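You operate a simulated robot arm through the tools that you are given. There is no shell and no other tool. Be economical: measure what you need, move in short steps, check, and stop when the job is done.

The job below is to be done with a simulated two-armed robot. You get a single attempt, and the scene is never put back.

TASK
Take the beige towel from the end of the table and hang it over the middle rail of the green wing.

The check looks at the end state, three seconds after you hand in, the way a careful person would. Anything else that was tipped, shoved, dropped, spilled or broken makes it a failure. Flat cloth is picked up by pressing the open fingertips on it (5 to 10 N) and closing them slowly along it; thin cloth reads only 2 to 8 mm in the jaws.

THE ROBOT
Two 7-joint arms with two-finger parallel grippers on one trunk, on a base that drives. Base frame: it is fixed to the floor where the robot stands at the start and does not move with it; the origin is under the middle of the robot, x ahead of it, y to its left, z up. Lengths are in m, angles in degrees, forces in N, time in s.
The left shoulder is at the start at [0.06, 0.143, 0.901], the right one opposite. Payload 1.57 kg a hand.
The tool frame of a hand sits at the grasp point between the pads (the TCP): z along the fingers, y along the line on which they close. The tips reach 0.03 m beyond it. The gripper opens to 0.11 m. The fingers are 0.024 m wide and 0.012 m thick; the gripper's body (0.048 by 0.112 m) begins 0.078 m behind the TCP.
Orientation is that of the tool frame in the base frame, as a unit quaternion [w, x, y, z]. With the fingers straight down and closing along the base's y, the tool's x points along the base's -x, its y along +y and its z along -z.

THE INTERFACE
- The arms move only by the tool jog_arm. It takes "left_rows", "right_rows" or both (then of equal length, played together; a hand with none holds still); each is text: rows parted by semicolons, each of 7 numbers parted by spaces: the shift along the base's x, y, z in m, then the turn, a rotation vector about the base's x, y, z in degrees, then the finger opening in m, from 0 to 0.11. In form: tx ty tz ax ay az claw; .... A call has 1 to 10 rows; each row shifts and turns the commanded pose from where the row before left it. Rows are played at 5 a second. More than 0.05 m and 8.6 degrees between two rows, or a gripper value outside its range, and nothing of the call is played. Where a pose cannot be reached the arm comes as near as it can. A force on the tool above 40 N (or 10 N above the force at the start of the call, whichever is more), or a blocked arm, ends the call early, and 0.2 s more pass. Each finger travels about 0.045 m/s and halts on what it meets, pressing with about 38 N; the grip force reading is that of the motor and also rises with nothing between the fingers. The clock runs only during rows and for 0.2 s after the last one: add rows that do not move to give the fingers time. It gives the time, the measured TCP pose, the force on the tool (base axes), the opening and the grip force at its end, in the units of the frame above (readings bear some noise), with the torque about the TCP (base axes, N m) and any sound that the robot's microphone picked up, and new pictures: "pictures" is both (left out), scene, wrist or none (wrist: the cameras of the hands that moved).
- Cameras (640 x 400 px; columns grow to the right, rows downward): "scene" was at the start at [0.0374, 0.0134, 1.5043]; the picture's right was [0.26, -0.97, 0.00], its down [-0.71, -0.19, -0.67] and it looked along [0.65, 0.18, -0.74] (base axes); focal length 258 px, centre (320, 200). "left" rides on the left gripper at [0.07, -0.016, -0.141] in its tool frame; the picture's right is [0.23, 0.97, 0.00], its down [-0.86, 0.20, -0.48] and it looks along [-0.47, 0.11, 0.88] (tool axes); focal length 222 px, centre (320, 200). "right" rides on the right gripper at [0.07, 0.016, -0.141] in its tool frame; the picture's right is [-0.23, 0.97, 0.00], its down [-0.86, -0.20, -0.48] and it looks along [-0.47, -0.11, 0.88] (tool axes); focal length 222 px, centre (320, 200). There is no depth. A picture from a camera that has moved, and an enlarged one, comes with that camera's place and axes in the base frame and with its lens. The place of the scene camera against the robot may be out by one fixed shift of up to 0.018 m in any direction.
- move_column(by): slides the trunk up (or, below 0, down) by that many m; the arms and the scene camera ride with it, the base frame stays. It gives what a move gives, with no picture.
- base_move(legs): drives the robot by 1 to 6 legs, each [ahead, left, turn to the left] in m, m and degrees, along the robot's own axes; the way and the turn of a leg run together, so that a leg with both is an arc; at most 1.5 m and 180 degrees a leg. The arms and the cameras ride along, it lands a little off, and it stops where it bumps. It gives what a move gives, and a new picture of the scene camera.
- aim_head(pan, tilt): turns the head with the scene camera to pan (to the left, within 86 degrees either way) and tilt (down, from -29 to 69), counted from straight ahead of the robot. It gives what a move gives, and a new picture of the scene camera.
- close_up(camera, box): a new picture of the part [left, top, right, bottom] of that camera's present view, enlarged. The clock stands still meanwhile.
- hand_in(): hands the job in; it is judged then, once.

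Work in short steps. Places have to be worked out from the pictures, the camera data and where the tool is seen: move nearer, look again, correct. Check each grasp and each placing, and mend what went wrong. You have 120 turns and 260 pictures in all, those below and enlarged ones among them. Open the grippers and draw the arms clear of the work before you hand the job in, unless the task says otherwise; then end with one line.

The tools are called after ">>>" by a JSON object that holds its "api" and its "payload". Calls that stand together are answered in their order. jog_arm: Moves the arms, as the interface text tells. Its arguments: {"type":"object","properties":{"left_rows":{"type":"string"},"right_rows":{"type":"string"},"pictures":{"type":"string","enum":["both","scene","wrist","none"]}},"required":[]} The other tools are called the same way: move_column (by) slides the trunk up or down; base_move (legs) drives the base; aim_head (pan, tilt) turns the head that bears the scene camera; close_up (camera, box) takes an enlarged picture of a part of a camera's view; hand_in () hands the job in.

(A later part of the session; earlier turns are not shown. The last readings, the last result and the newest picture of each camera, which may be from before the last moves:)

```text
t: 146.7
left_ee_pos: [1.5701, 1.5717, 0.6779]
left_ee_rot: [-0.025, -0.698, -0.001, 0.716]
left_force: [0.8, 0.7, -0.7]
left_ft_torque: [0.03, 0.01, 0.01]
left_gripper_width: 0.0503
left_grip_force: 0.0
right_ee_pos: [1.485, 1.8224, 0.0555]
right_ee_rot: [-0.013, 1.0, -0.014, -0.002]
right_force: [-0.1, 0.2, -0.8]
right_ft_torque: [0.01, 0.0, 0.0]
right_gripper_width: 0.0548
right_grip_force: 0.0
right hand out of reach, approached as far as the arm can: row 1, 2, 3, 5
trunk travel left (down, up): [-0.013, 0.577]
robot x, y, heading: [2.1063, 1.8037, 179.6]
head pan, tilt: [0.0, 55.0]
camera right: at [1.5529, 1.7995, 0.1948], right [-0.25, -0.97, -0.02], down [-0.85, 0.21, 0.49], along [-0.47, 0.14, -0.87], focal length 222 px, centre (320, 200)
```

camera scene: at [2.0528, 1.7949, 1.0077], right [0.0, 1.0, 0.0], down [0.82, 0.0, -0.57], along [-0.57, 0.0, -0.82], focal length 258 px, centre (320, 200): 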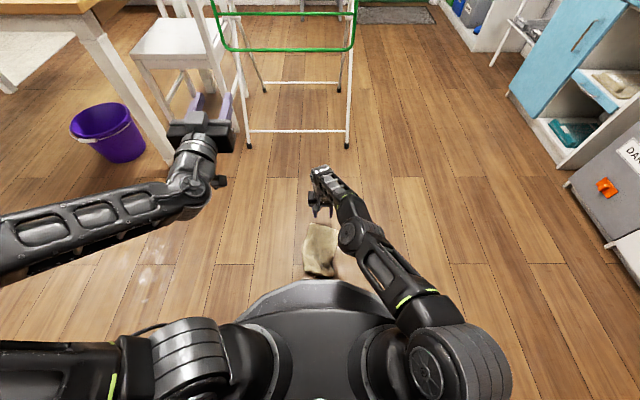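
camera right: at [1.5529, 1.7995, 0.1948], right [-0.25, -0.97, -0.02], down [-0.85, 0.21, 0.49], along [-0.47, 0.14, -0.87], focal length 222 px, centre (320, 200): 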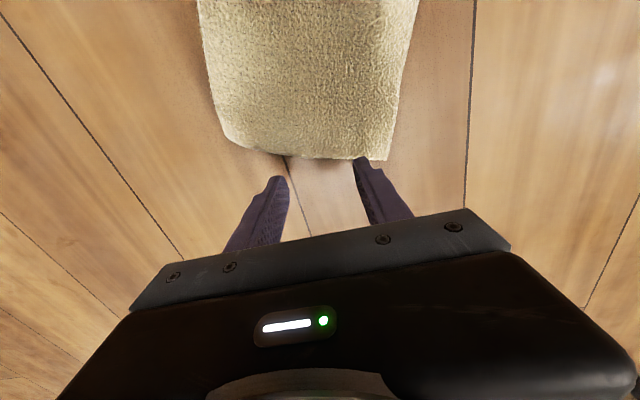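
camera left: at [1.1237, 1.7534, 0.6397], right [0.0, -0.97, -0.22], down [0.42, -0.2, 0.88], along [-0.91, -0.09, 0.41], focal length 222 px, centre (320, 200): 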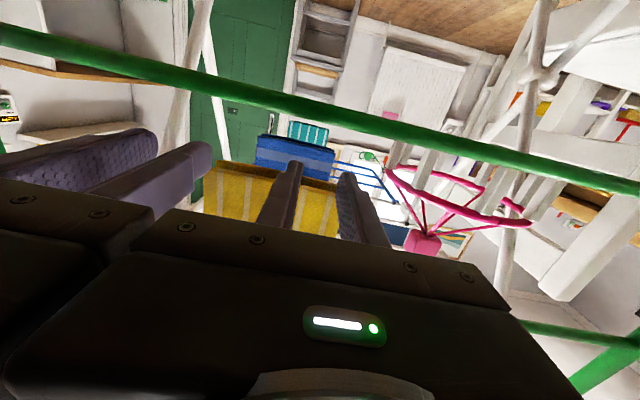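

Vertical is near the arm's limit on the floor; 45° works better. I'll pinch the far end (5 cm in) with the right hand at 45°, so the short flap lies ahead and the main part trails toward me—the right way round for draping. Tilt and position now.

>>> {"api": "jog_arm", "payload": {"right_rows": "0 0 0.03 0 8.5 0 0.06;0.01 -0.002 0.01 0 8.5 0 0.06;0.015 -0.002 0 0 8.5 0 0.06;0.015 -0.002 0 0 8.5 0 0.06;0.012 0 0 0 8.5 0 0.06;0 0 0 0 0 0 0.06", "pictures": "both"}}

```text
t: 148.1
left_ee_pos: [1.5704, 1.572, 0.6779]
left_ee_rot: [-0.025, -0.698, -0.001, 0.716]
left_force: [1.1, -1.2, 0.3]
left_ft_torque: [-0.02, -0.01, 0.01]
left_gripper_width: 0.0502
left_grip_force: 0.0
right_ee_pos: [1.5364, 1.8162, 0.0968]
right_ee_rot: [-0.008, 0.931, -0.018, -0.364]
right_force: [-0.4, -0.1, 0.0]
right_ft_torque: [0.04, 0.01, -0.02]
right_gripper_width: 0.0602
right_grip_force: 0.0
trunk travel left (down, up): [-0.013, 0.577]
robot x, y, heading: [2.1038, 1.8009, 180.1]
head pan, tilt: [0.0, 55.0]
camera scene: at [2.0527, 1.795, 1.0078], right [0.0, 1.0, 0.0], down [0.82, 0.0, -0.57], along [-0.57, 0.0, -0.82], focal length 258 px, centre (320, 200)
camera right: at [1.681, 1.7938, 0.1516], right [-0.2, -0.97, 0.15], down [-0.29, 0.21, 0.93], along [-0.93, 0.14, -0.33], focal length 222 px, centre (320, 200)
```

scene: 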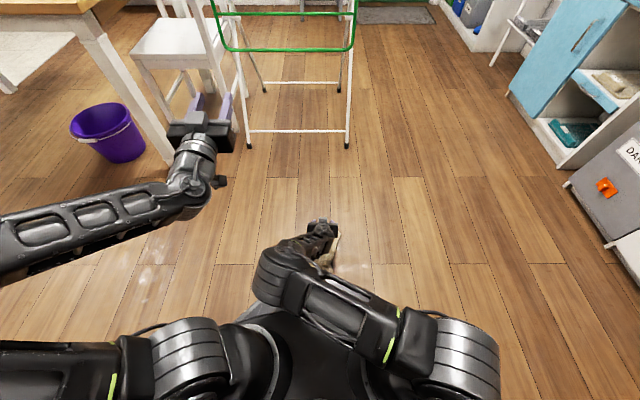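
right: 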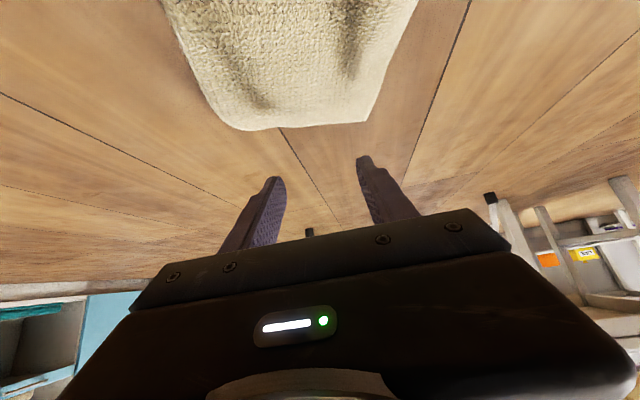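

Far edge is at x≈1.49, tips would land 2.5 cm in. I shift 2 cm back and 1 cm right and press down.

>>> {"api": "jog_arm", "payload": {"right_rows": "0.02 0.008 -0.01 0 0 0 0.06;0 0 -0.02 0 0 0 0.06;0 0 -0.015 0 0 0 0.06;0 0 -0.008 0 0 0 0.06;0 0 -0.005 0 0 0 0.06;0 0 -0.004 0 0 0 0.06", "pictures": "wrist"}}

```text
t: 149.5
left_ee_pos: [1.5697, 1.5712, 0.6785]
left_ee_rot: [-0.026, -0.697, -0.001, 0.716]
left_force: [-0.3, -0.8, 0.6]
left_ft_torque: [0.04, 0.0, 0.04]
left_gripper_width: 0.0503
left_grip_force: 0.2
right_ee_pos: [1.5556, 1.8234, 0.0344]
right_ee_rot: [-0.007, 0.931, -0.018, -0.366]
right_force: [8.5, -0.2, 15.9]
right_ft_torque: [0.54, -0.08, -0.28]
right_gripper_width: 0.0604
right_grip_force: 0.1
trunk travel left (down, up): [-0.013, 0.577]
robot x, y, heading: [2.0996, 1.8023, 179.7]
head pan, tilt: [0.0, 55.0]
camera right: at [1.7007, 1.8013, 0.09], right [-0.2, -0.97, 0.15], down [-0.29, 0.21, 0.93], along [-0.93, 0.14, -0.33], focal length 222 px, centre (320, 200)
```

right: 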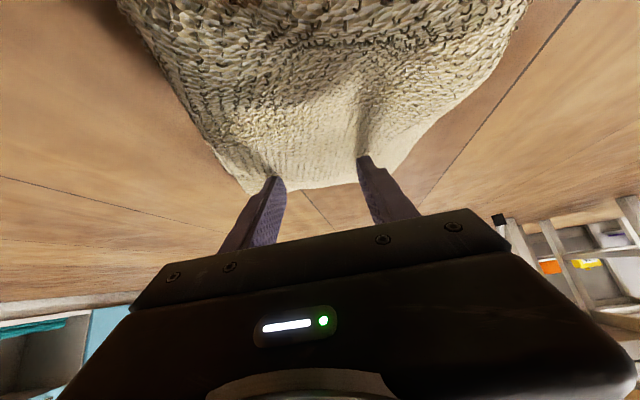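

Pressing at 16 N with both fingers on cloth. Now closing slowly.

>>> {"api": "jog_arm", "payload": {"right_rows": "0 0 0 0 0 0 0.052;0 0 -0.001 0 0 0 0.044;0 0 -0.001 0 0 0 0.036;0 0 -0.001 0 0 0 0.028;0 0 -0.001 0 0 0 0.02;0 0 0 0 0 0 0.012;0 0 0 0 0 0 0.004;0 0 0 0 0 0 0;0 0 0 0 0 0 0;0 0 0 0 0 0 0", "pictures": "wrist"}}

```text
t: 150.6
left_ee_pos: [1.5702, 1.5721, 0.6782]
left_ee_rot: [-0.026, -0.697, 0.001, 0.717]
left_force: [-0.9, 0.3, 0.1]
left_ft_torque: [-0.02, 0.01, -0.04]
left_gripper_width: 0.0501
left_grip_force: 0.0
right_ee_pos: [1.551, 1.8252, 0.0353]
right_ee_rot: [-0.008, 0.929, -0.018, -0.369]
right_force: [2.0, 6.8, 19.9]
right_ft_torque: [0.45, 0.19, -0.09]
right_gripper_width: 0.0232
right_grip_force: 7.9
trunk travel left (down, up): [-0.013, 0.577]
robot x, y, heading: [2.1033, 1.8018, 179.8]
head pan, tilt: [0.0, 55.0]
stopped in row 5 (right hand): the force on the tool passed its limit (the readings are from after the stop); the commanded pose is now the measured one
camera right: at [1.6979, 1.8022, 0.0884], right [-0.2, -0.97, 0.16], down [-0.29, 0.21, 0.93], along [-0.94, 0.14, -0.32], focal length 222 px, centre (320, 200)
```

right: 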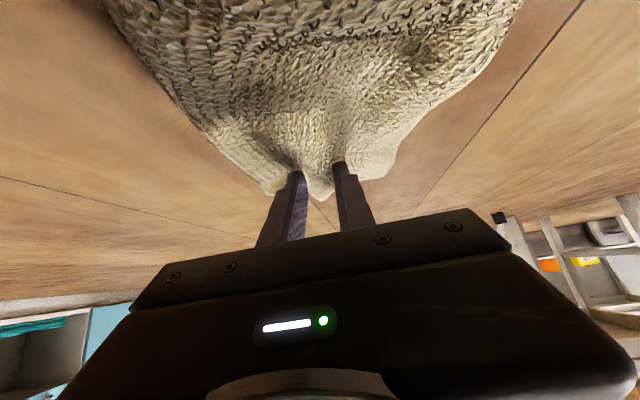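

The cloth is gathering between the fingers; I finish closing, then lift slightly.

>>> {"api": "jog_arm", "payload": {"right_rows": "0 0 0.001 0 0 0 0.016;0 0 0 0 0 0 0.008;0 0 0 0 0 0 0;0 0 0 0 0 0 0;0 0 0 0 0 0 0;0 0 0.02 0 0 0 0;0 0 0.03 0 0 0 0;0 0 0.04 0 0 0 0", "pictures": "wrist"}}

```text
t: 152.4
left_ee_pos: [1.5707, 1.5725, 0.6774]
left_ee_rot: [-0.026, -0.698, -0.001, 0.716]
left_force: [0.3, 0.6, -0.4]
left_ft_torque: [0.01, 0.02, 0.01]
left_gripper_width: 0.0499
left_grip_force: 0.2
right_ee_pos: [1.5557, 1.8218, 0.1221]
right_ee_rot: [-0.006, 0.931, -0.016, -0.365]
right_force: [0.0, -0.1, 0.7]
right_ft_torque: [-0.04, 0.01, 0.04]
right_gripper_width: 0.0045
right_grip_force: 24.8
trunk travel left (down, up): [-0.013, 0.577]
robot x, y, heading: [2.1067, 1.8024, 179.7]
head pan, tilt: [0.0, 55.0]
camera right: at [1.7008, 1.8015, 0.1774], right [-0.2, -0.97, 0.15], down [-0.29, 0.21, 0.93], along [-0.93, 0.14, -0.33], focal length 222 px, centre (320, 200)
```

right: 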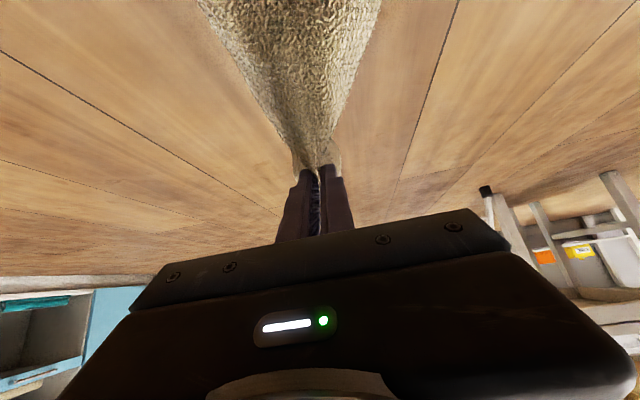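

Held (4.5 mm). I raise the trunk to see how it hangs.

>>> {"api": "move_column", "payload": {"by": 0.3}}

>>> {"api": "close_up", "payload": {"camera": "right", "box": [0, 0, 640, 400]}}

>>> {"api": "close_up", "payload": {"camera": "left", "box": [0, 0, 640, 400]}}

```text
t: 155.4
left_ee_pos: [1.5691, 1.5719, 0.9779]
left_ee_rot: [-0.025, -0.698, 0.0, 0.716]
left_force: [0.0, -0.2, -0.3]
left_ft_torque: [0.03, 0.0, 0.04]
left_gripper_width: 0.0503
left_grip_force: 0.2
right_ee_pos: [1.5544, 1.8226, 0.4225]
right_ee_rot: [-0.007, 0.93, -0.018, -0.367]
right_force: [-0.3, -0.6, -0.7]
right_ft_torque: [-0.01, 0.01, 0.0]
right_gripper_width: 0.0048
right_grip_force: 24.8
trunk travel left (down, up): [-0.313, 0.277]
robot x, y, heading: [2.104, 1.8055, 179.6]
head pan, tilt: [0.0, 55.0]
```

```text
1.00 times, centred on (320, 200) of right
camera zoom: at [1.6999, 1.8012, 0.4776], right [-0.2, -0.97, 0.16], down [-0.29, 0.21, 0.93], along [-0.93, 0.14, -0.33], focal length 222 px, centre (320, 200)
```

zoom: 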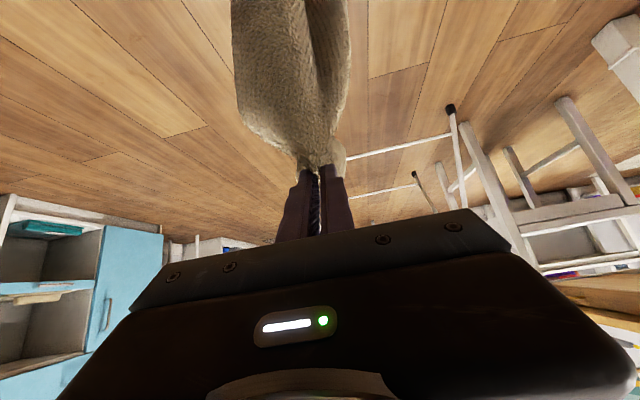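

```text
1.00 times, centred on (320, 200) of left
camera zoom: at [1.7091, 1.5917, 0.9038], right [0.03, -0.98, -0.19], down [0.51, -0.15, 0.85], along [-0.86, -0.12, 0.49], focal length 222 px, centre (320, 200)
```

zoom: 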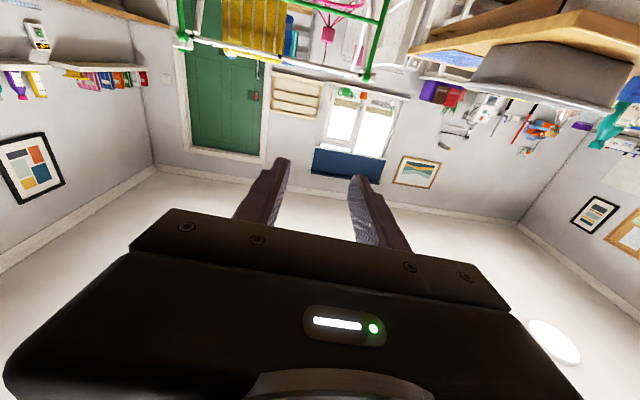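

The strip hangs from its end with the main part toward me. I now raise the right hand to z≈0.72 while turning it horizontal, before driving up to the wing.

>>> {"api": "jog_arm", "payload": {"right_rows": "-0.01 0 0.03 0 4.3 0 0;-0.01 0 0.03 0 4.3 0 0;-0.01 0 0.03 0 4.3 0 0;-0.01 0 0.03 0 4.3 0 0;-0.01 0 0.03 0 4.3 0 0;-0.01 0 0.03 0 4.3 0 0;-0.01 0 0.03 0 4.3 0 0;-0.01 0 0.03 0 4.3 0 0;-0.01 0 0.03 0 4.3 0 0;-0.01 0 0.03 0 4.3 0 0", "pictures": "both"}}

```text
t: 157.6
left_ee_pos: [1.5693, 1.571, 0.9777]
left_ee_rot: [-0.026, -0.698, -0.001, 0.716]
left_force: [-0.4, -0.2, 0.1]
left_ft_torque: [-0.03, 0.0, -0.01]
left_gripper_width: 0.05
left_grip_force: 0.1
right_ee_pos: [1.4537, 1.8222, 0.7236]
right_ee_rot: [-0.001, 0.731, -0.019, -0.683]
right_force: [-0.1, -1.3, -0.7]
right_ft_torque: [0.04, -0.02, 0.01]
right_gripper_width: 0.0045
right_grip_force: 25.5
trunk travel left (down, up): [-0.313, 0.277]
robot x, y, heading: [2.1041, 1.8035, 179.9]
head pan, tilt: [0.0, 55.0]
camera scene: at [2.0528, 1.7949, 1.3077], right [0.0, 1.0, 0.0], down [0.82, 0.0, -0.57], along [-0.57, 0.0, -0.82], focal length 258 px, centre (320, 200)
camera right: at [1.5978, 1.802, 0.6631], right [-0.04, -0.97, 0.25], down [0.42, 0.21, 0.88], along [-0.9, 0.14, 0.4], focal length 222 px, centre (320, 200)
```

scene: 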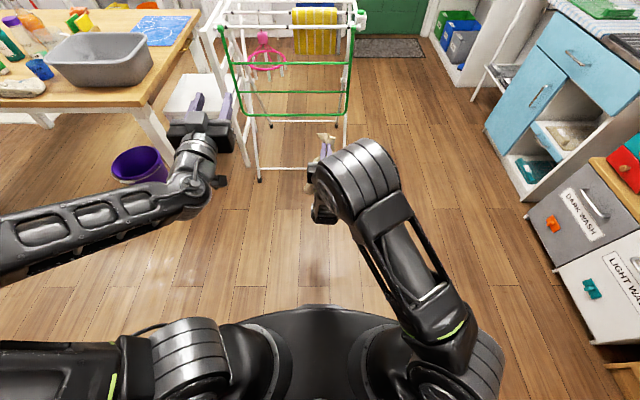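
right: 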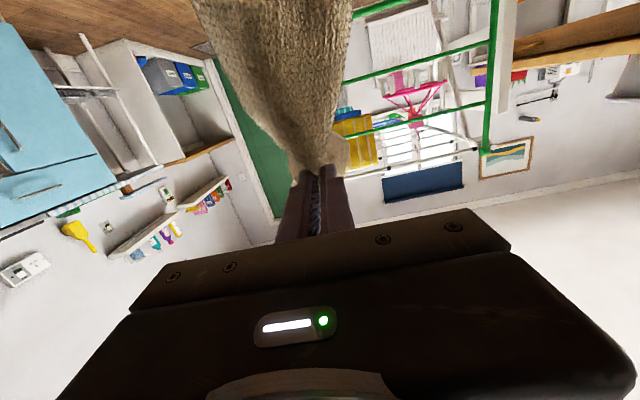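

Strip and flap look right. I drive forward 0.35 m with a 3 cm strafe left so the right hand (z 0.72) is before the wing at y≈1.79.

>>> {"api": "base_move", "payload": {"legs": [[0.35, 0.03, 0]]}}

>>> {"api": "aim_head", "payload": {"pan": 15, "tilt": 45}}

>>> {"api": "close_up", "payload": {"camera": "scene", "box": [240, 60, 480, 210]}}

```text
t: 159.8
left_ee_pos: [1.2212, 1.5411, 0.9772]
left_ee_rot: [-0.027, -0.698, -0.002, 0.716]
left_force: [-0.8, -0.4, -0.2]
left_ft_torque: [0.01, -0.01, 0.0]
left_gripper_width: 0.0501
left_grip_force: 0.1
right_ee_pos: [1.1056, 1.791, 0.7229]
right_ee_rot: [0.001, 0.731, -0.017, -0.682]
right_force: [-0.2, 0.3, -0.6]
right_ft_torque: [0.02, -0.04, 0.04]
right_gripper_width: 0.0044
right_grip_force: 25.6
trunk travel left (down, up): [-0.313, 0.277]
robot x, y, heading: [1.7562, 1.7731, -180.1]
head pan, tilt: [0.0, 55.0]
camera scene: at [1.7039, 1.765, 1.3077], right [0.0, 1.0, 0.0], down [0.82, 0.0, -0.57], along [-0.57, 0.0, -0.82], focal length 258 px, centre (320, 200)
```

scene: 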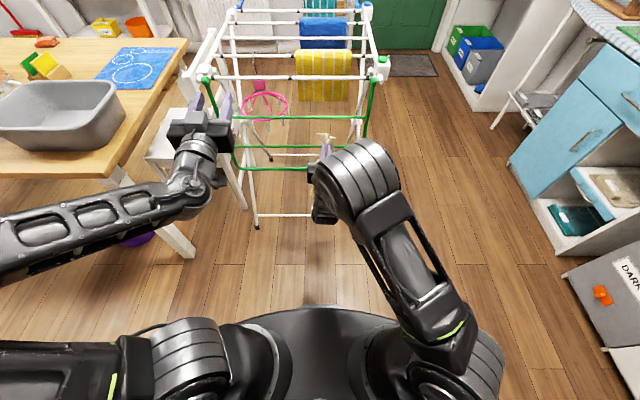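

```text
t: 160.6
left_ee_pos: [1.2229, 1.5406, 0.9772]
left_ee_rot: [-0.026, -0.698, 0.0, 0.716]
left_force: [-0.3, -0.2, -0.1]
left_ft_torque: [0.01, -0.02, 0.01]
left_gripper_width: 0.0501
left_grip_force: 0.0
right_ee_pos: [1.105, 1.7914, 0.7229]
right_ee_rot: [0.0, 0.731, -0.018, -0.682]
right_force: [-0.1, -0.8, -0.4]
right_ft_torque: [0.04, -0.02, 0.03]
right_gripper_width: 0.0047
right_grip_force: 24.9
trunk travel left (down, up): [-0.313, 0.277]
robot x, y, heading: [1.7596, 1.7717, -180.1]
head pan, tilt: [15.0, 45.0]
camera scene: at [1.6976, 1.7441, 1.3211], right [-0.26, 0.97, 0.0], down [0.68, 0.18, -0.71], along [-0.68, -0.18, -0.71], focal length 258 px, centre (320, 200)
```

scene: 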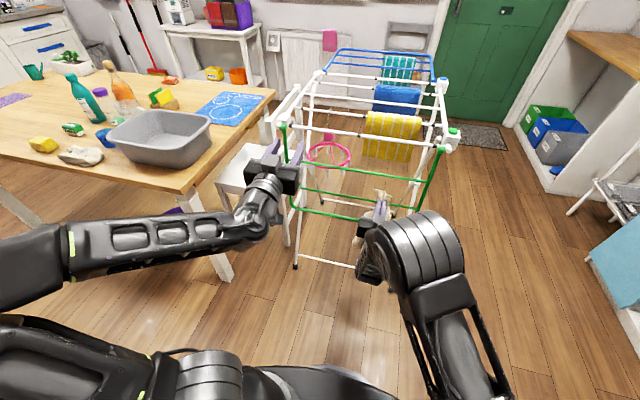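

```text
2.67 times, centred on (360, 135) of scene
camera zoom: at [1.6976, 1.7441, 1.3211], right [-0.26, 0.97, 0.0], down [0.68, 0.18, -0.71], along [-0.68, -0.18, -0.71], focal length 689 px, centre (213, 373)
```

zoom: 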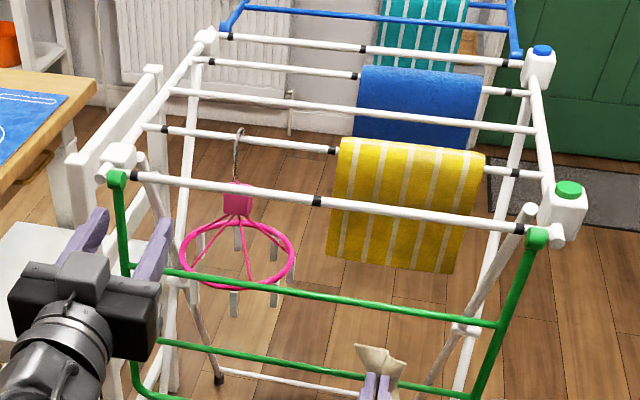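

Yellow towel's hem inside is at about z 0.785, so I keep the hand at z≈0.714. Insert first 0.09 m.

>>> {"api": "jog_arm", "payload": {"right_rows": "-0.02 0 -0.008 0 0 0 0;-0.025 0 0 0 0 0 0;-0.025 0 0 0 0 0 0;-0.02 0 0 0 0 0 0", "pictures": "wrist"}}

>>> {"api": "close_up", "payload": {"camera": "scene", "box": [260, 100, 452, 220]}}

```text
t: 161.6
left_ee_pos: [1.2227, 1.54, 0.9772]
left_ee_rot: [-0.027, -0.698, -0.002, 0.716]
left_force: [0.0, -0.7, -0.7]
left_ft_torque: [-0.02, 0.0, 0.0]
left_gripper_width: 0.0502
left_grip_force: 0.1
right_ee_pos: [1.0148, 1.791, 0.7151]
right_ee_rot: [0.002, 0.731, -0.017, -0.682]
right_force: [-0.5, 0.0, -0.6]
right_ft_torque: [-0.01, -0.04, 0.0]
right_gripper_width: 0.0047
right_grip_force: 25.7
trunk travel left (down, up): [-0.313, 0.277]
robot x, y, heading: [1.7573, 1.7736, -180.0]
head pan, tilt: [15.0, 45.0]
camera right: at [1.1591, 1.77, 0.6546], right [-0.04, -0.97, 0.25], down [0.42, 0.21, 0.88], along [-0.91, 0.14, 0.4], focal length 222 px, centre (320, 200)
```

right: 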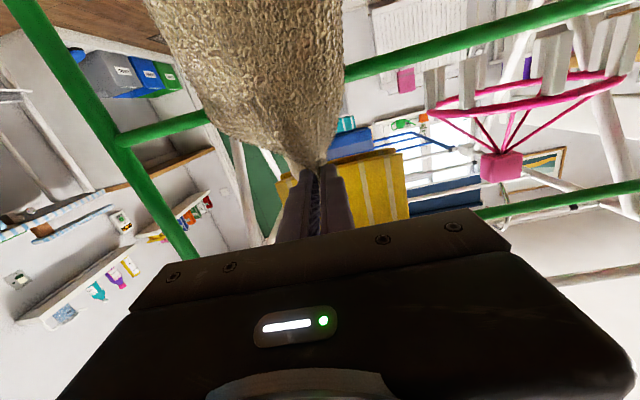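

```text
3.33 times, centred on (356, 160) of scene
camera zoom: at [1.6975, 1.744, 1.3211], right [-0.26, 0.97, 0.0], down [0.68, 0.18, -0.71], along [-0.68, -0.18, -0.71], focal length 861 px, centre (200, 333)
```

zoom: 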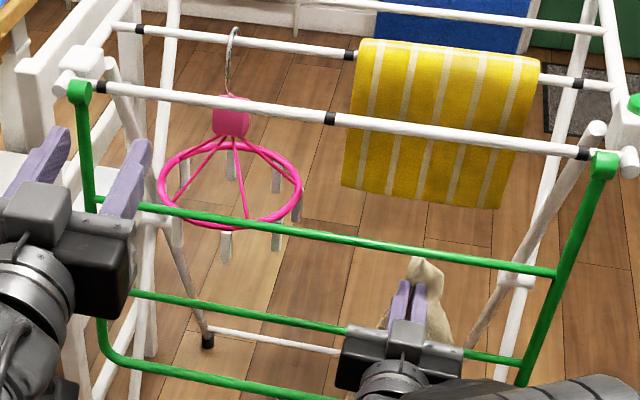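

Good, threading cleanly. Continue 0.08 m deeper.

>>> {"api": "jog_arm", "payload": {"right_rows": "-0.02 0 0 0 0 0 0;-0.02 0 0 0 0 0 0;-0.02 0 0 0 0 0 0;-0.02 0 0 0 0 0 0", "pictures": "wrist"}}

>>> {"api": "close_up", "payload": {"camera": "scene", "box": [260, 100, 452, 220]}}

```text
t: 162.6
left_ee_pos: [1.2219, 1.5412, 0.9788]
left_ee_rot: [-0.027, -0.698, -0.002, 0.716]
left_force: [-0.2, 0.3, 0.5]
left_ft_torque: [0.03, -0.03, 0.0]
left_gripper_width: 0.0503
left_grip_force: 0.1
right_ee_pos: [0.9348, 1.7921, 0.7145]
right_ee_rot: [0.002, 0.731, -0.016, -0.682]
right_force: [0.2, 0.2, -0.4]
right_ft_torque: [0.06, -0.03, -0.02]
right_gripper_width: 0.0046
right_grip_force: 24.6
trunk travel left (down, up): [-0.313, 0.277]
robot x, y, heading: [1.7549, 1.7696, -179.9]
head pan, tilt: [15.0, 45.0]
camera right: at [1.0795, 1.7704, 0.6547], right [-0.04, -0.97, 0.25], down [0.42, 0.21, 0.88], along [-0.91, 0.14, 0.4], focal length 222 px, centre (320, 200)
```

right: 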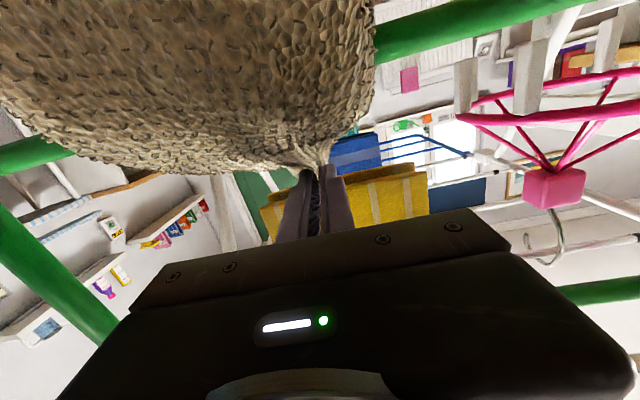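

```text
3.33 times, centred on (356, 160) of scene
camera zoom: at [1.6976, 1.744, 1.3211], right [-0.26, 0.97, 0.0], down [0.68, 0.18, -0.71], along [-0.68, -0.18, -0.71], focal length 861 px, centre (200, 333)
```

zoom: 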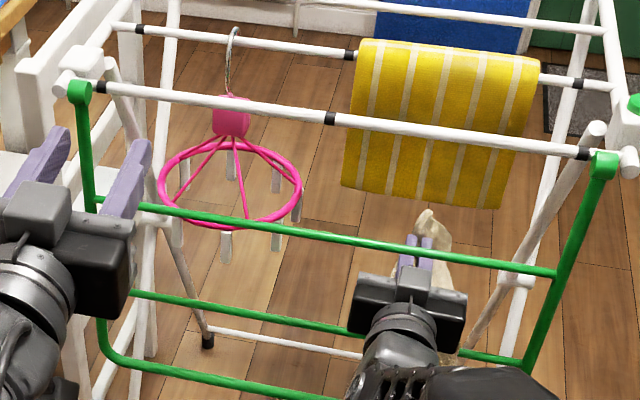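

Well inserted, towel spread over the rail. Now I tilt the hand 30° down about the rail so the inner end hangs lower before release.

>>> {"api": "jog_arm", "payload": {"right_rows": "0.002 0 -0.011 0 -7.5 0 0;0.003 0 -0.011 0 -7.5 0 0;0.004 0 -0.011 0 -7.5 0 0;0.006 0 -0.0115 0 -7.5 0 0", "pictures": "wrist"}}

>>> {"api": "close_up", "payload": {"camera": "scene", "box": [260, 100, 452, 220]}}

```text
t: 163.6
left_ee_pos: [1.221, 1.5407, 0.9778]
left_ee_rot: [-0.027, -0.698, -0.001, 0.716]
left_force: [-0.2, 0.3, -0.5]
left_ft_torque: [-0.02, 0.0, 0.03]
left_gripper_width: 0.0502
left_grip_force: 0.1
right_ee_pos: [0.9498, 1.7959, 0.6723]
right_ee_rot: [-0.006, 0.877, -0.018, -0.48]
right_force: [-0.1, -0.5, -0.3]
right_ft_torque: [-0.03, 0.0, 0.01]
right_gripper_width: 0.0044
right_grip_force: 25.5
trunk travel left (down, up): [-0.313, 0.277]
robot x, y, heading: [1.7591, 1.7736, -179.8]
head pan, tilt: [15.0, 45.0]
camera right: at [1.1039, 1.7725, 0.6879], right [-0.16, -0.97, 0.2], down [-0.05, 0.21, 0.98], along [-0.99, 0.14, -0.08], focal length 222 px, centre (320, 200)
```

right: 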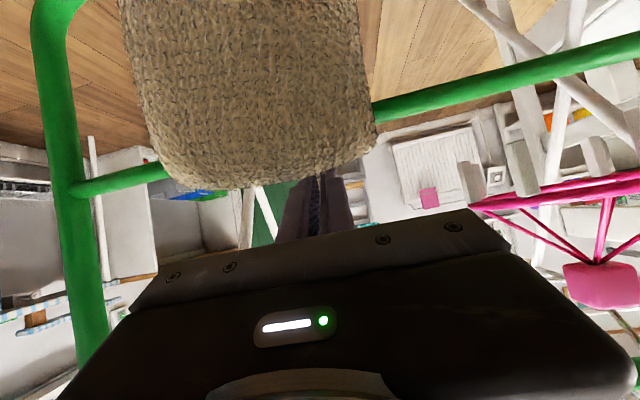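

```text
3.33 times, centred on (356, 160) of scene
camera zoom: at [1.6975, 1.7441, 1.3211], right [-0.26, 0.97, 0.0], down [0.68, 0.18, -0.71], along [-0.68, -0.18, -0.71], focal length 861 px, centre (200, 333)
```

zoom: 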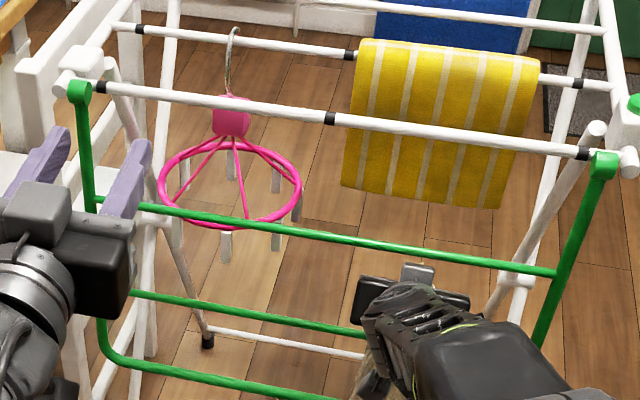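

Lovely drape. I check how far the outside part hangs with a lower scene crop.

>>> {"api": "close_up", "payload": {"camera": "scene", "box": [300, 170, 460, 270]}}

>>> {"api": "close_up", "payload": {"camera": "left", "box": [0, 0, 320, 200]}}

```text
4.00 times, centred on (380, 220) of scene
camera zoom: at [1.6975, 1.7441, 1.3211], right [-0.26, 0.97, 0.0], down [0.68, 0.18, -0.71], along [-0.68, -0.18, -0.71], focal length 1034 px, centre (80, 120)
```

zoom: 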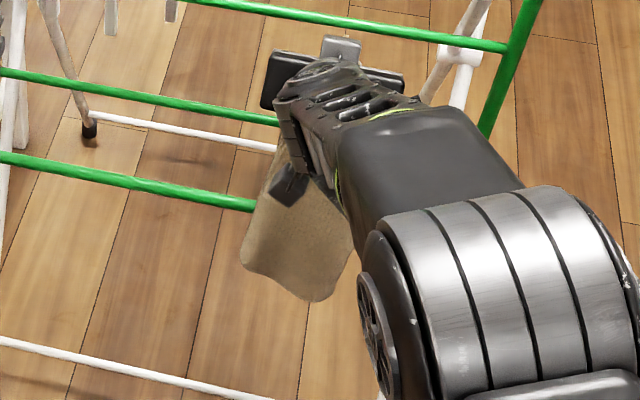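

```text
2.00 times, centred on (160, 100) of left
camera zoom: at [1.3611, 1.5608, 0.9038], right [0.03, -0.98, -0.19], down [0.51, -0.15, 0.85], along [-0.86, -0.13, 0.49], focal length 444 px, centre (640, 400)
```

zoom: 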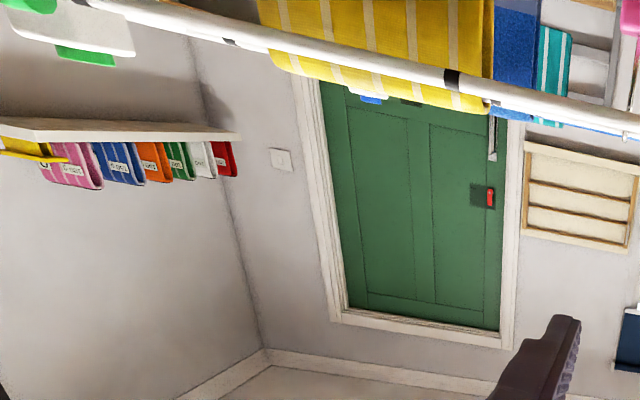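

The outside hangs ~0.22 m (hem z≈0.455) against ~0.14 m inside, so it would slip again. I'll grip the outside just below the rail with the left hand, release the right, then carry that grip up to the rail so the balance is about even. First lower the left hand clear of the wing.

>>> {"api": "jog_arm", "payload": {"left_rows": "0.01 0 -0.046 0 0 0 0.11;0.01 0 -0.046 0 0 0 0.11;0 0 -0.046 0 0 0 0.11;0 0 -0.046 0 0 0 0.11;0 0 -0.046 0 0 0 0.11;0 0 -0.046 0 0 0 0.11;0 0 -0.046 0 0 0 0.11;0 0 -0.046 0 0 0 0.11", "pictures": "both"}}

```text
t: 165.4
left_ee_pos: [1.2118, 1.5386, 0.9493]
left_ee_rot: [-0.026, -0.698, -0.001, 0.715]
left_force: [-0.3, -0.8, 0.5]
left_ft_torque: [-0.03, -0.01, -0.02]
left_gripper_width: 0.11
left_grip_force: 0.0
left hand out of reach, approached as far as the arm can: row 1, 2, 3, 4, 5, 6, 7, 8
right_ee_pos: [0.9487, 1.7951, 0.6721]
right_ee_rot: [-0.006, 0.878, -0.018, -0.479]
right_force: [0.9, -0.3, -1.0]
right_ft_torque: [-0.06, 0.03, -0.02]
right_gripper_width: 0.0042
right_grip_force: 24.9
trunk travel left (down, up): [-0.313, 0.277]
robot x, y, heading: [1.7542, 1.7736, -180.0]
head pan, tilt: [15.0, 45.0]
camera scene: at [1.6976, 1.744, 1.3211], right [-0.26, 0.97, 0.0], down [0.68, 0.18, -0.71], along [-0.68, -0.18, -0.71], focal length 258 px, centre (320, 200)
camera left: at [1.3508, 1.5586, 0.8757], right [0.03, -0.98, -0.19], down [0.51, -0.15, 0.85], along [-0.86, -0.13, 0.49], focal length 222 px, centre (320, 200)
```

scene: 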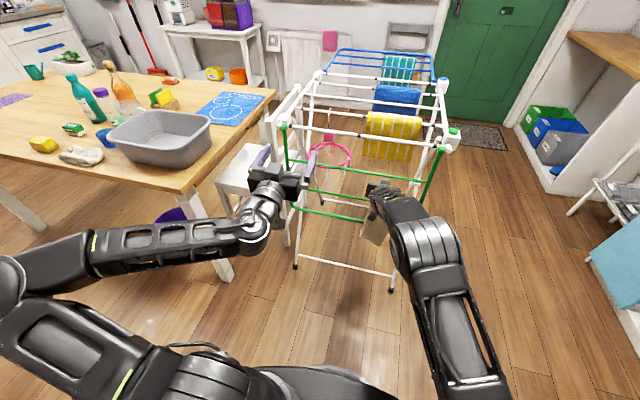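
left: 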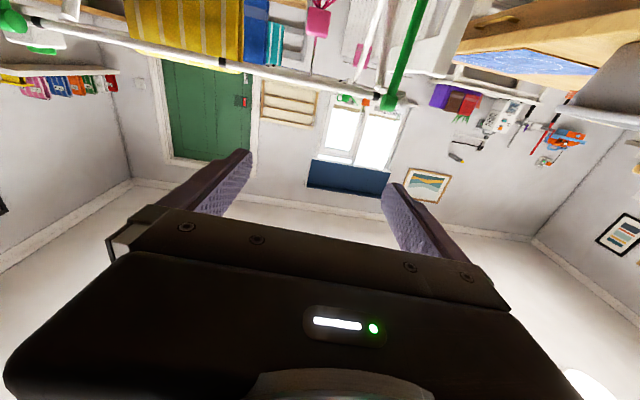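

The left arm is at a joint limit in that lateral pose; I move it inward a bit and forward/out while lowering.

>>> {"api": "jog_arm", "payload": {"left_rows": "0 0.03 0 0 0 0 0.11;0 0.03 -0.02 0 0 0 0.11;0 0.03 -0.03 0 0 0 0.11;0 0 -0.04 0 0 0 0.11;0 0 -0.04 0 0 0 0.11;0 0 -0.04 0 0 0 0.11", "pictures": "none"}}

```text
t: 166.8
left_ee_pos: [1.2093, 1.6322, 0.8961]
left_ee_rot: [-0.028, -0.7, -0.003, 0.714]
left_force: [0.8, -1.1, 0.5]
left_ft_torque: [-0.02, -0.01, 0.01]
left_gripper_width: 0.1101
left_grip_force: 0.0
left hand out of reach, approached as far as the arm can: row 2, 4, 5, 6
right_ee_pos: [0.9497, 1.7948, 0.6719]
right_ee_rot: [-0.006, 0.878, -0.017, -0.479]
right_force: [0.1, -0.2, -0.9]
right_ft_torque: [-0.02, 0.03, 0.02]
right_gripper_width: 0.0045
right_grip_force: 25.2
trunk travel left (down, up): [-0.313, 0.277]
robot x, y, heading: [1.7529, 1.7752, -179.9]
head pan, tilt: [15.0, 45.0]
```

It needs more forward extension to go lower; I move it forward 7 cm (tips at x≈1.11, still outside the wing), then down.

>>> {"api": "jog_arm", "payload": {"left_rows": "-0.03 0 0 0 0 0 0.11;-0.03 0 -0.02 0 0 0 0.11;-0.01 0 -0.04 0 0 0 0.11;0 0 -0.04 0 0 0 0.11;0 0 -0.04 0 0 0 0.11;0 0 -0.04 0 0 0 0.11;0 0 -0.04 0 0 0 0.11", "pictures": "both"}}

```text
t: 168.4
left_ee_pos: [1.2107, 1.6376, 0.8941]
left_ee_rot: [-0.028, -0.701, -0.004, 0.713]
left_force: [0.4, -0.5, -0.2]
left_ft_torque: [-0.01, 0.0, -0.03]
left_gripper_width: 0.1101
left_grip_force: 0.0
left hand out of reach, approached as far as the arm can: row 1, 2, 3, 4, 5, 6, 7
right_ee_pos: [0.9492, 1.7944, 0.6716]
right_ee_rot: [-0.006, 0.877, -0.018, -0.48]
right_force: [-0.6, -0.8, 0.4]
right_ft_torque: [-0.04, 0.02, 0.01]
right_gripper_width: 0.0047
right_grip_force: 24.8
trunk travel left (down, up): [-0.313, 0.277]
robot x, y, heading: [1.7538, 1.7727, -179.8]
head pan, tilt: [15.0, 45.0]
camera scene: at [1.6977, 1.744, 1.3212], right [-0.26, 0.97, 0.0], down [0.68, 0.18, -0.71], along [-0.68, -0.18, -0.71], focal length 258 px, centre (320, 200)
camera left: at [1.3501, 1.6584, 0.8216], right [0.04, -0.98, -0.19], down [0.5, -0.15, 0.85], along [-0.86, -0.13, 0.49], focal length 222 px, centre (320, 200)
```

scene: 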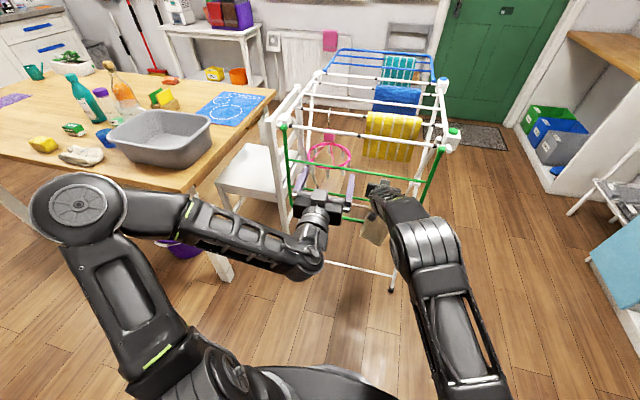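
left: 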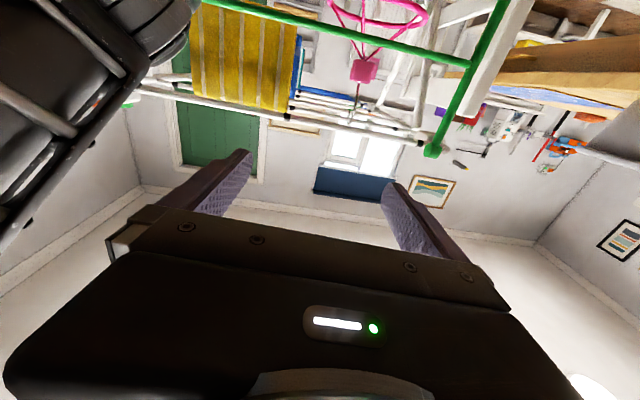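

The left arm has just reconfigured its elbow. I hold for a moment to let it converge.

>>> {"api": "jog_arm", "payload": {"left_rows": "0 0 0 0 0 0 0.11;0 0 0 0 0 0 0.11;0 0 0 0 0 0 0.11", "pictures": "none"}}

```text
t: 169.2
left_ee_pos: [1.2096, 1.6379, 0.8945]
left_ee_rot: [-0.027, -0.701, -0.003, 0.713]
left_force: [-0.2, 0.6, 0.4]
left_ft_torque: [0.02, -0.01, 0.01]
left_gripper_width: 0.1102
left_grip_force: 0.0
right_ee_pos: [0.9489, 1.7939, 0.6717]
right_ee_rot: [-0.006, 0.877, -0.018, -0.48]
right_force: [-0.5, -0.7, 0.8]
right_ft_torque: [-0.02, 0.0, 0.0]
right_gripper_width: 0.0042
right_grip_force: 24.6
trunk travel left (down, up): [-0.313, 0.277]
robot x, y, heading: [1.7579, 1.7734, -179.7]
head pan, tilt: [15.0, 45.0]
```

Try again in small steps: forward then down.

>>> {"api": "jog_arm", "payload": {"left_rows": "-0.03 0 0 0 0 0 0.11;-0.03 0 0 0 0 0 0.11;0 0 -0.03 0 0 0 0.11;0 0 -0.03 0 0 0 0.11;0 0 -0.03 0 0 0 0.11", "pictures": "scene"}}

```text
t: 170.4
left_ee_pos: [1.1806, 1.6318, 0.907]
left_ee_rot: [-0.028, -0.7, -0.003, 0.713]
left_force: [0.2, 0.1, -0.2]
left_ft_torque: [-0.01, 0.0, 0.01]
left_gripper_width: 0.1097
left_grip_force: 0.1
left hand out of reach, approached as far as the arm can: row 1, 2, 3, 4, 5
right_ee_pos: [0.9484, 1.7943, 0.6703]
right_ee_rot: [-0.006, 0.878, -0.018, -0.479]
right_force: [-0.2, -0.7, 0.8]
right_ft_torque: [-0.02, 0.03, 0.02]
right_gripper_width: 0.0044
right_grip_force: 24.9
trunk travel left (down, up): [-0.313, 0.277]
robot x, y, heading: [1.7573, 1.7742, -180.0]
head pan, tilt: [15.0, 45.0]
camera scene: at [1.6974, 1.744, 1.3211], right [-0.26, 0.97, 0.0], down [0.68, 0.18, -0.71], along [-0.68, -0.18, -0.71], focal length 258 px, centre (320, 200)
```

scene: 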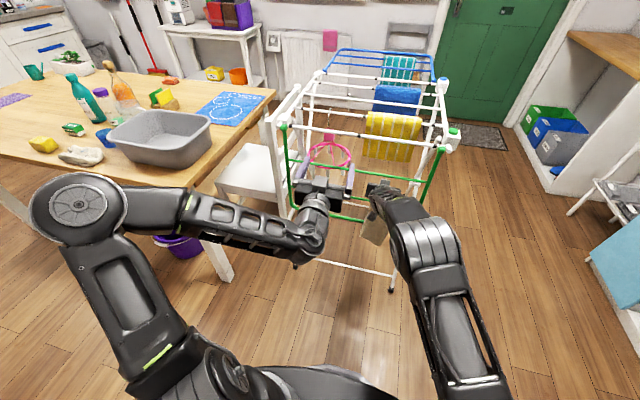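

Right reached this pose via a 45° tilt, so I'll do the same with the left: tilt down 43°, then lower.

>>> {"api": "jog_arm", "payload": {"left_rows": "0.01 0 0 0 -8.5 0 0.11;0.01 0 0 0 -8.5 0 0.11;0.01 0 -0.02 0 -8.5 0 0.11;0.01 0 -0.02 0 -8.5 0 0.11;0.01 0 -0.03 0 -8.5 0 0.11;0 0 -0.04 0 0 0 0.11;0 0 -0.04 0 0 0 0.11;0 0 -0.04 0 0 0 0.11", "pictures": "scene"}}

```text
t: 172.2
left_ee_pos: [1.2297, 1.6335, 0.718]
left_ee_rot: [0.026, 0.91, -0.008, -0.414]
left_force: [-0.5, 0.2, 0.0]
left_ft_torque: [-0.01, -0.02, 0.01]
left_gripper_width: 0.1098
left_grip_force: 0.1
right_ee_pos: [0.9495, 1.7945, 0.6717]
right_ee_rot: [-0.006, 0.877, -0.018, -0.48]
right_force: [0.6, 0.0, 1.0]
right_ft_torque: [-0.06, -0.03, 0.01]
right_gripper_width: 0.0044
right_grip_force: 24.4
trunk travel left (down, up): [-0.313, 0.277]
robot x, y, heading: [1.7563, 1.7718, -179.9]
head pan, tilt: [15.0, 45.0]
camera scene: at [1.6976, 1.744, 1.3212], right [-0.26, 0.97, 0.0], down [0.68, 0.18, -0.71], along [-0.68, -0.18, -0.71], focal length 258 px, centre (320, 200)
```

scene: 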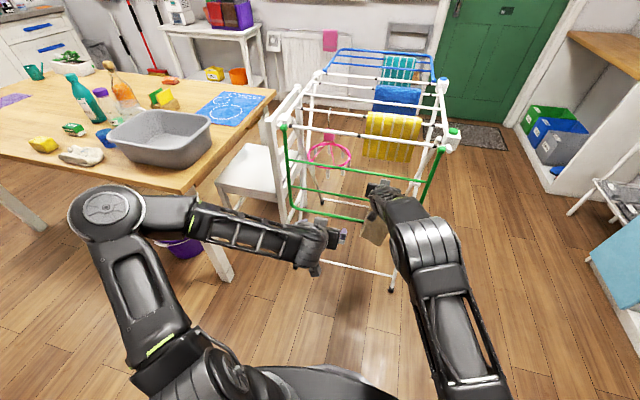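

Good. Lower further and turn back toward horizontal.

>>> {"api": "jog_arm", "payload": {"left_rows": "0 0 -0.04 0 0 0 0.11;0 0 -0.04 0 0 0 0.11;0 0 -0.03 0 0 0 0.11;-0.005 0 0 0 8 0 0.11;-0.005 0 0 0 8 0 0.11;-0.005 0 0 0 8 0 0.11;-0.005 0 0 0 8 0 0.11;-0.005 0 0 0 6 0 0.11", "pictures": "both"}}

```text
t: 174.0
left_ee_pos: [1.2208, 1.6333, 0.6318]
left_ee_rot: [0.027, 0.873, -0.005, -0.486]
left_force: [0.0, -0.6, 0.3]
left_ft_torque: [0.0, 0.01, -0.01]
left_gripper_width: 0.1102
left_grip_force: 0.0
left hand out of reach, approached as far as the arm can: row 4, 5, 6, 7, 8
right_ee_pos: [0.9503, 1.7926, 0.6722]
right_ee_rot: [-0.006, 0.877, -0.018, -0.479]
right_force: [-0.3, -0.4, 0.3]
right_ft_torque: [-0.03, -0.01, -0.03]
right_gripper_width: 0.0046
right_grip_force: 24.7
trunk travel left (down, up): [-0.313, 0.277]
robot x, y, heading: [1.7571, 1.7684, -179.9]
head pan, tilt: [15.0, 45.0]
camera scene: at [1.6978, 1.7436, 1.3211], right [-0.26, 0.97, 0.0], down [0.68, 0.18, -0.71], along [-0.68, -0.18, -0.71], focal length 258 px, centre (320, 200)
camera left: at [1.3772, 1.6543, 0.6461], right [0.14, -0.98, -0.14], down [-0.04, -0.15, 0.99], along [-0.99, -0.13, -0.06], focal length 222 px, centre (320, 200)
```

scene: 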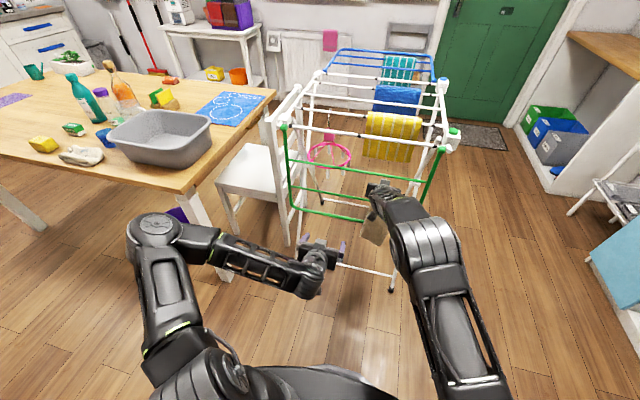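
left: 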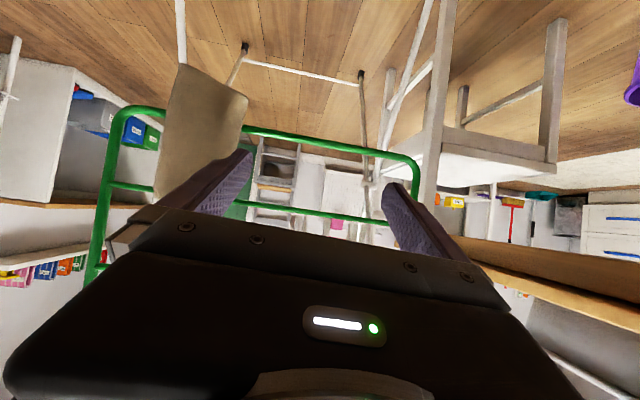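

Left now points 32° down at z 0.63. I'll use it to hold the outside hem: move it right and down to y≈1.80, z≈0.52 first, still at x≈1.22.

>>> {"api": "jog_arm", "payload": {"left_rows": "0 0.033 -0.022 0 0 0 0.11;0 0.033 -0.022 0 0 0 0.11;0 0.033 -0.022 0 0 0 0.11;0 0.033 -0.022 0 0 0 0.11;0 0.033 -0.022 0 0 0 0.11;0 0 0 0 0 0 0.11", "pictures": "both"}}

```text
t: 175.4
left_ee_pos: [1.1962, 1.6663, 0.6412]
left_ee_rot: [0.025, 0.872, -0.007, -0.49]
left_force: [-0.4, 0.3, -0.7]
left_ft_torque: [0.01, 0.0, -0.01]
left_gripper_width: 0.1101
left_grip_force: 0.0
left hand out of reach, approached as far as the arm can: row 1, 2, 3, 4, 5
right_ee_pos: [0.9496, 1.7935, 0.6705]
right_ee_rot: [-0.006, 0.878, -0.017, -0.479]
right_force: [-0.1, 0.0, -0.3]
right_ft_torque: [-0.01, -0.01, -0.03]
right_gripper_width: 0.0045
right_grip_force: 25.1
trunk travel left (down, up): [-0.313, 0.277]
robot x, y, heading: [1.7522, 1.7752, -180.2]
head pan, tilt: [15.0, 45.0]
camera scene: at [1.6976, 1.744, 1.3211], right [-0.26, 0.97, 0.0], down [0.68, 0.18, -0.71], along [-0.68, -0.18, -0.71], focal length 258 px, centre (320, 200)
camera left: at [1.3536, 1.686, 0.6551], right [0.13, -0.98, -0.15], down [-0.03, -0.15, 0.99], along [-0.99, -0.13, -0.05], focal length 222 px, centre (320, 200)
```

scene: 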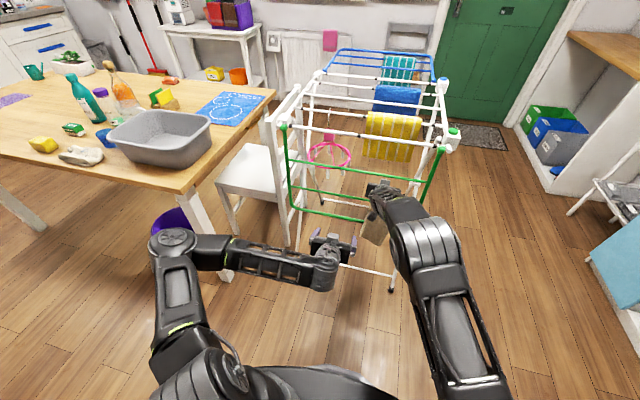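
left: 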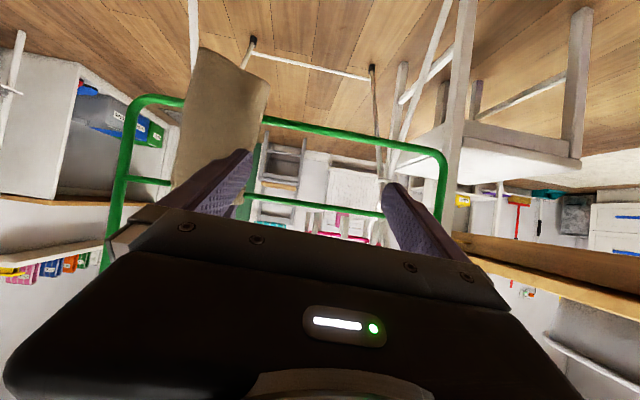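

Slightly steeper tilt will open up the workspace: rotate back 13°, then shift.

>>> {"api": "jog_arm", "payload": {"left_rows": "0 0 0 0 -7 0 0.11;0 0 -0.01 0 -7 0 0.11;0 0.03 -0.025 0 0 0 0.11;0 0.03 -0.025 0 0 0 0.11;0 0.03 -0.025 0 0 0 0.11;0 0.03 -0.025 0 0 0 0.11;0 0.01 0 0 0 0 0.11", "pictures": "wrist"}}

```text
t: 177.0
left_ee_pos: [1.232, 1.678, 0.5657]
left_ee_rot: [0.023, 0.924, -0.01, -0.382]
left_force: [0.1, 0.5, 0.6]
left_ft_torque: [0.01, 0.0, 0.0]
left_gripper_width: 0.1101
left_grip_force: 0.0
left hand out of reach, approached as far as the arm can: row 3, 4, 5, 6, 7
right_ee_pos: [0.9495, 1.7944, 0.6704]
right_ee_rot: [-0.006, 0.877, -0.018, -0.48]
right_force: [0.8, 0.3, -0.6]
right_ft_torque: [0.0, 0.01, 0.01]
right_gripper_width: 0.0045
right_grip_force: 25.0
trunk travel left (down, up): [-0.313, 0.277]
robot x, y, heading: [1.7527, 1.772, -179.8]
head pan, tilt: [15.0, 45.0]
camera left: at [1.3814, 1.6969, 0.6169], right [0.16, -0.98, -0.11], down [-0.27, -0.15, 0.95], along [-0.95, -0.12, -0.29], focal length 222 px, centre (320, 200)
```

left: 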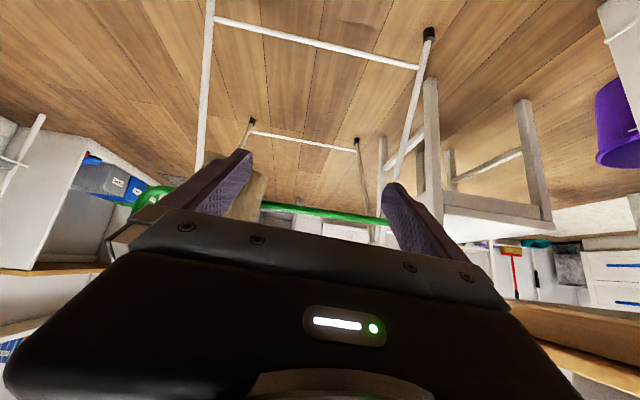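

It needs to be further from the shoulder; I move diagonally forward and right.

>>> {"api": "jog_arm", "payload": {"left_rows": "-0.03 0 0 0 0 0 0.11;-0.03 0.01 0 0 0 0 0.11;-0.02 0.03 -0.01 0 0 0 0.11;-0.01 0.035 -0.01 0 0 0 0.11;0 0.035 -0.01 0 0 0 0.11;0 0.012 -0.01 0 0 0 0.11", "pictures": "wrist"}}

```text
t: 178.4
left_ee_pos: [1.1909, 1.6637, 0.5596]
left_ee_rot: [0.024, 0.924, -0.009, -0.382]
left_force: [0.8, -0.7, -0.9]
left_ft_torque: [0.02, 0.04, 0.0]
left_gripper_width: 0.1101
left_grip_force: 0.0
left hand out of reach, approached as far as the arm can: row 1, 2, 3, 4, 5, 6
right_ee_pos: [0.949, 1.7943, 0.6715]
right_ee_rot: [-0.007, 0.877, -0.019, -0.479]
right_force: [0.4, -0.2, -0.7]
right_ft_torque: [0.01, 0.01, 0.01]
right_gripper_width: 0.0045
right_grip_force: 24.7
trunk travel left (down, up): [-0.313, 0.277]
robot x, y, heading: [1.7566, 1.7705, -180.0]
head pan, tilt: [15.0, 45.0]
camera left: at [1.3416, 1.6834, 0.6099], right [0.16, -0.98, -0.11], down [-0.27, -0.15, 0.95], along [-0.95, -0.12, -0.29], focal length 222 px, centre (320, 200)
```

left: 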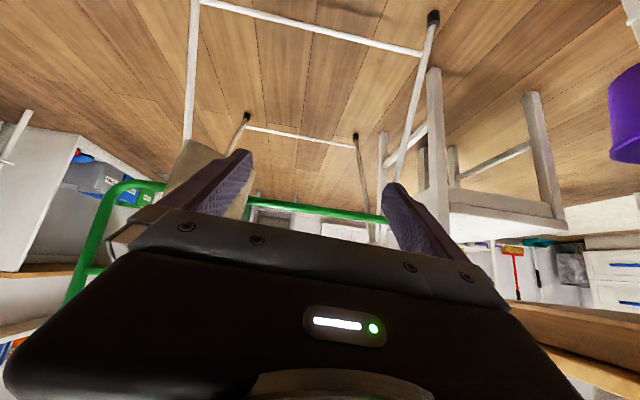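

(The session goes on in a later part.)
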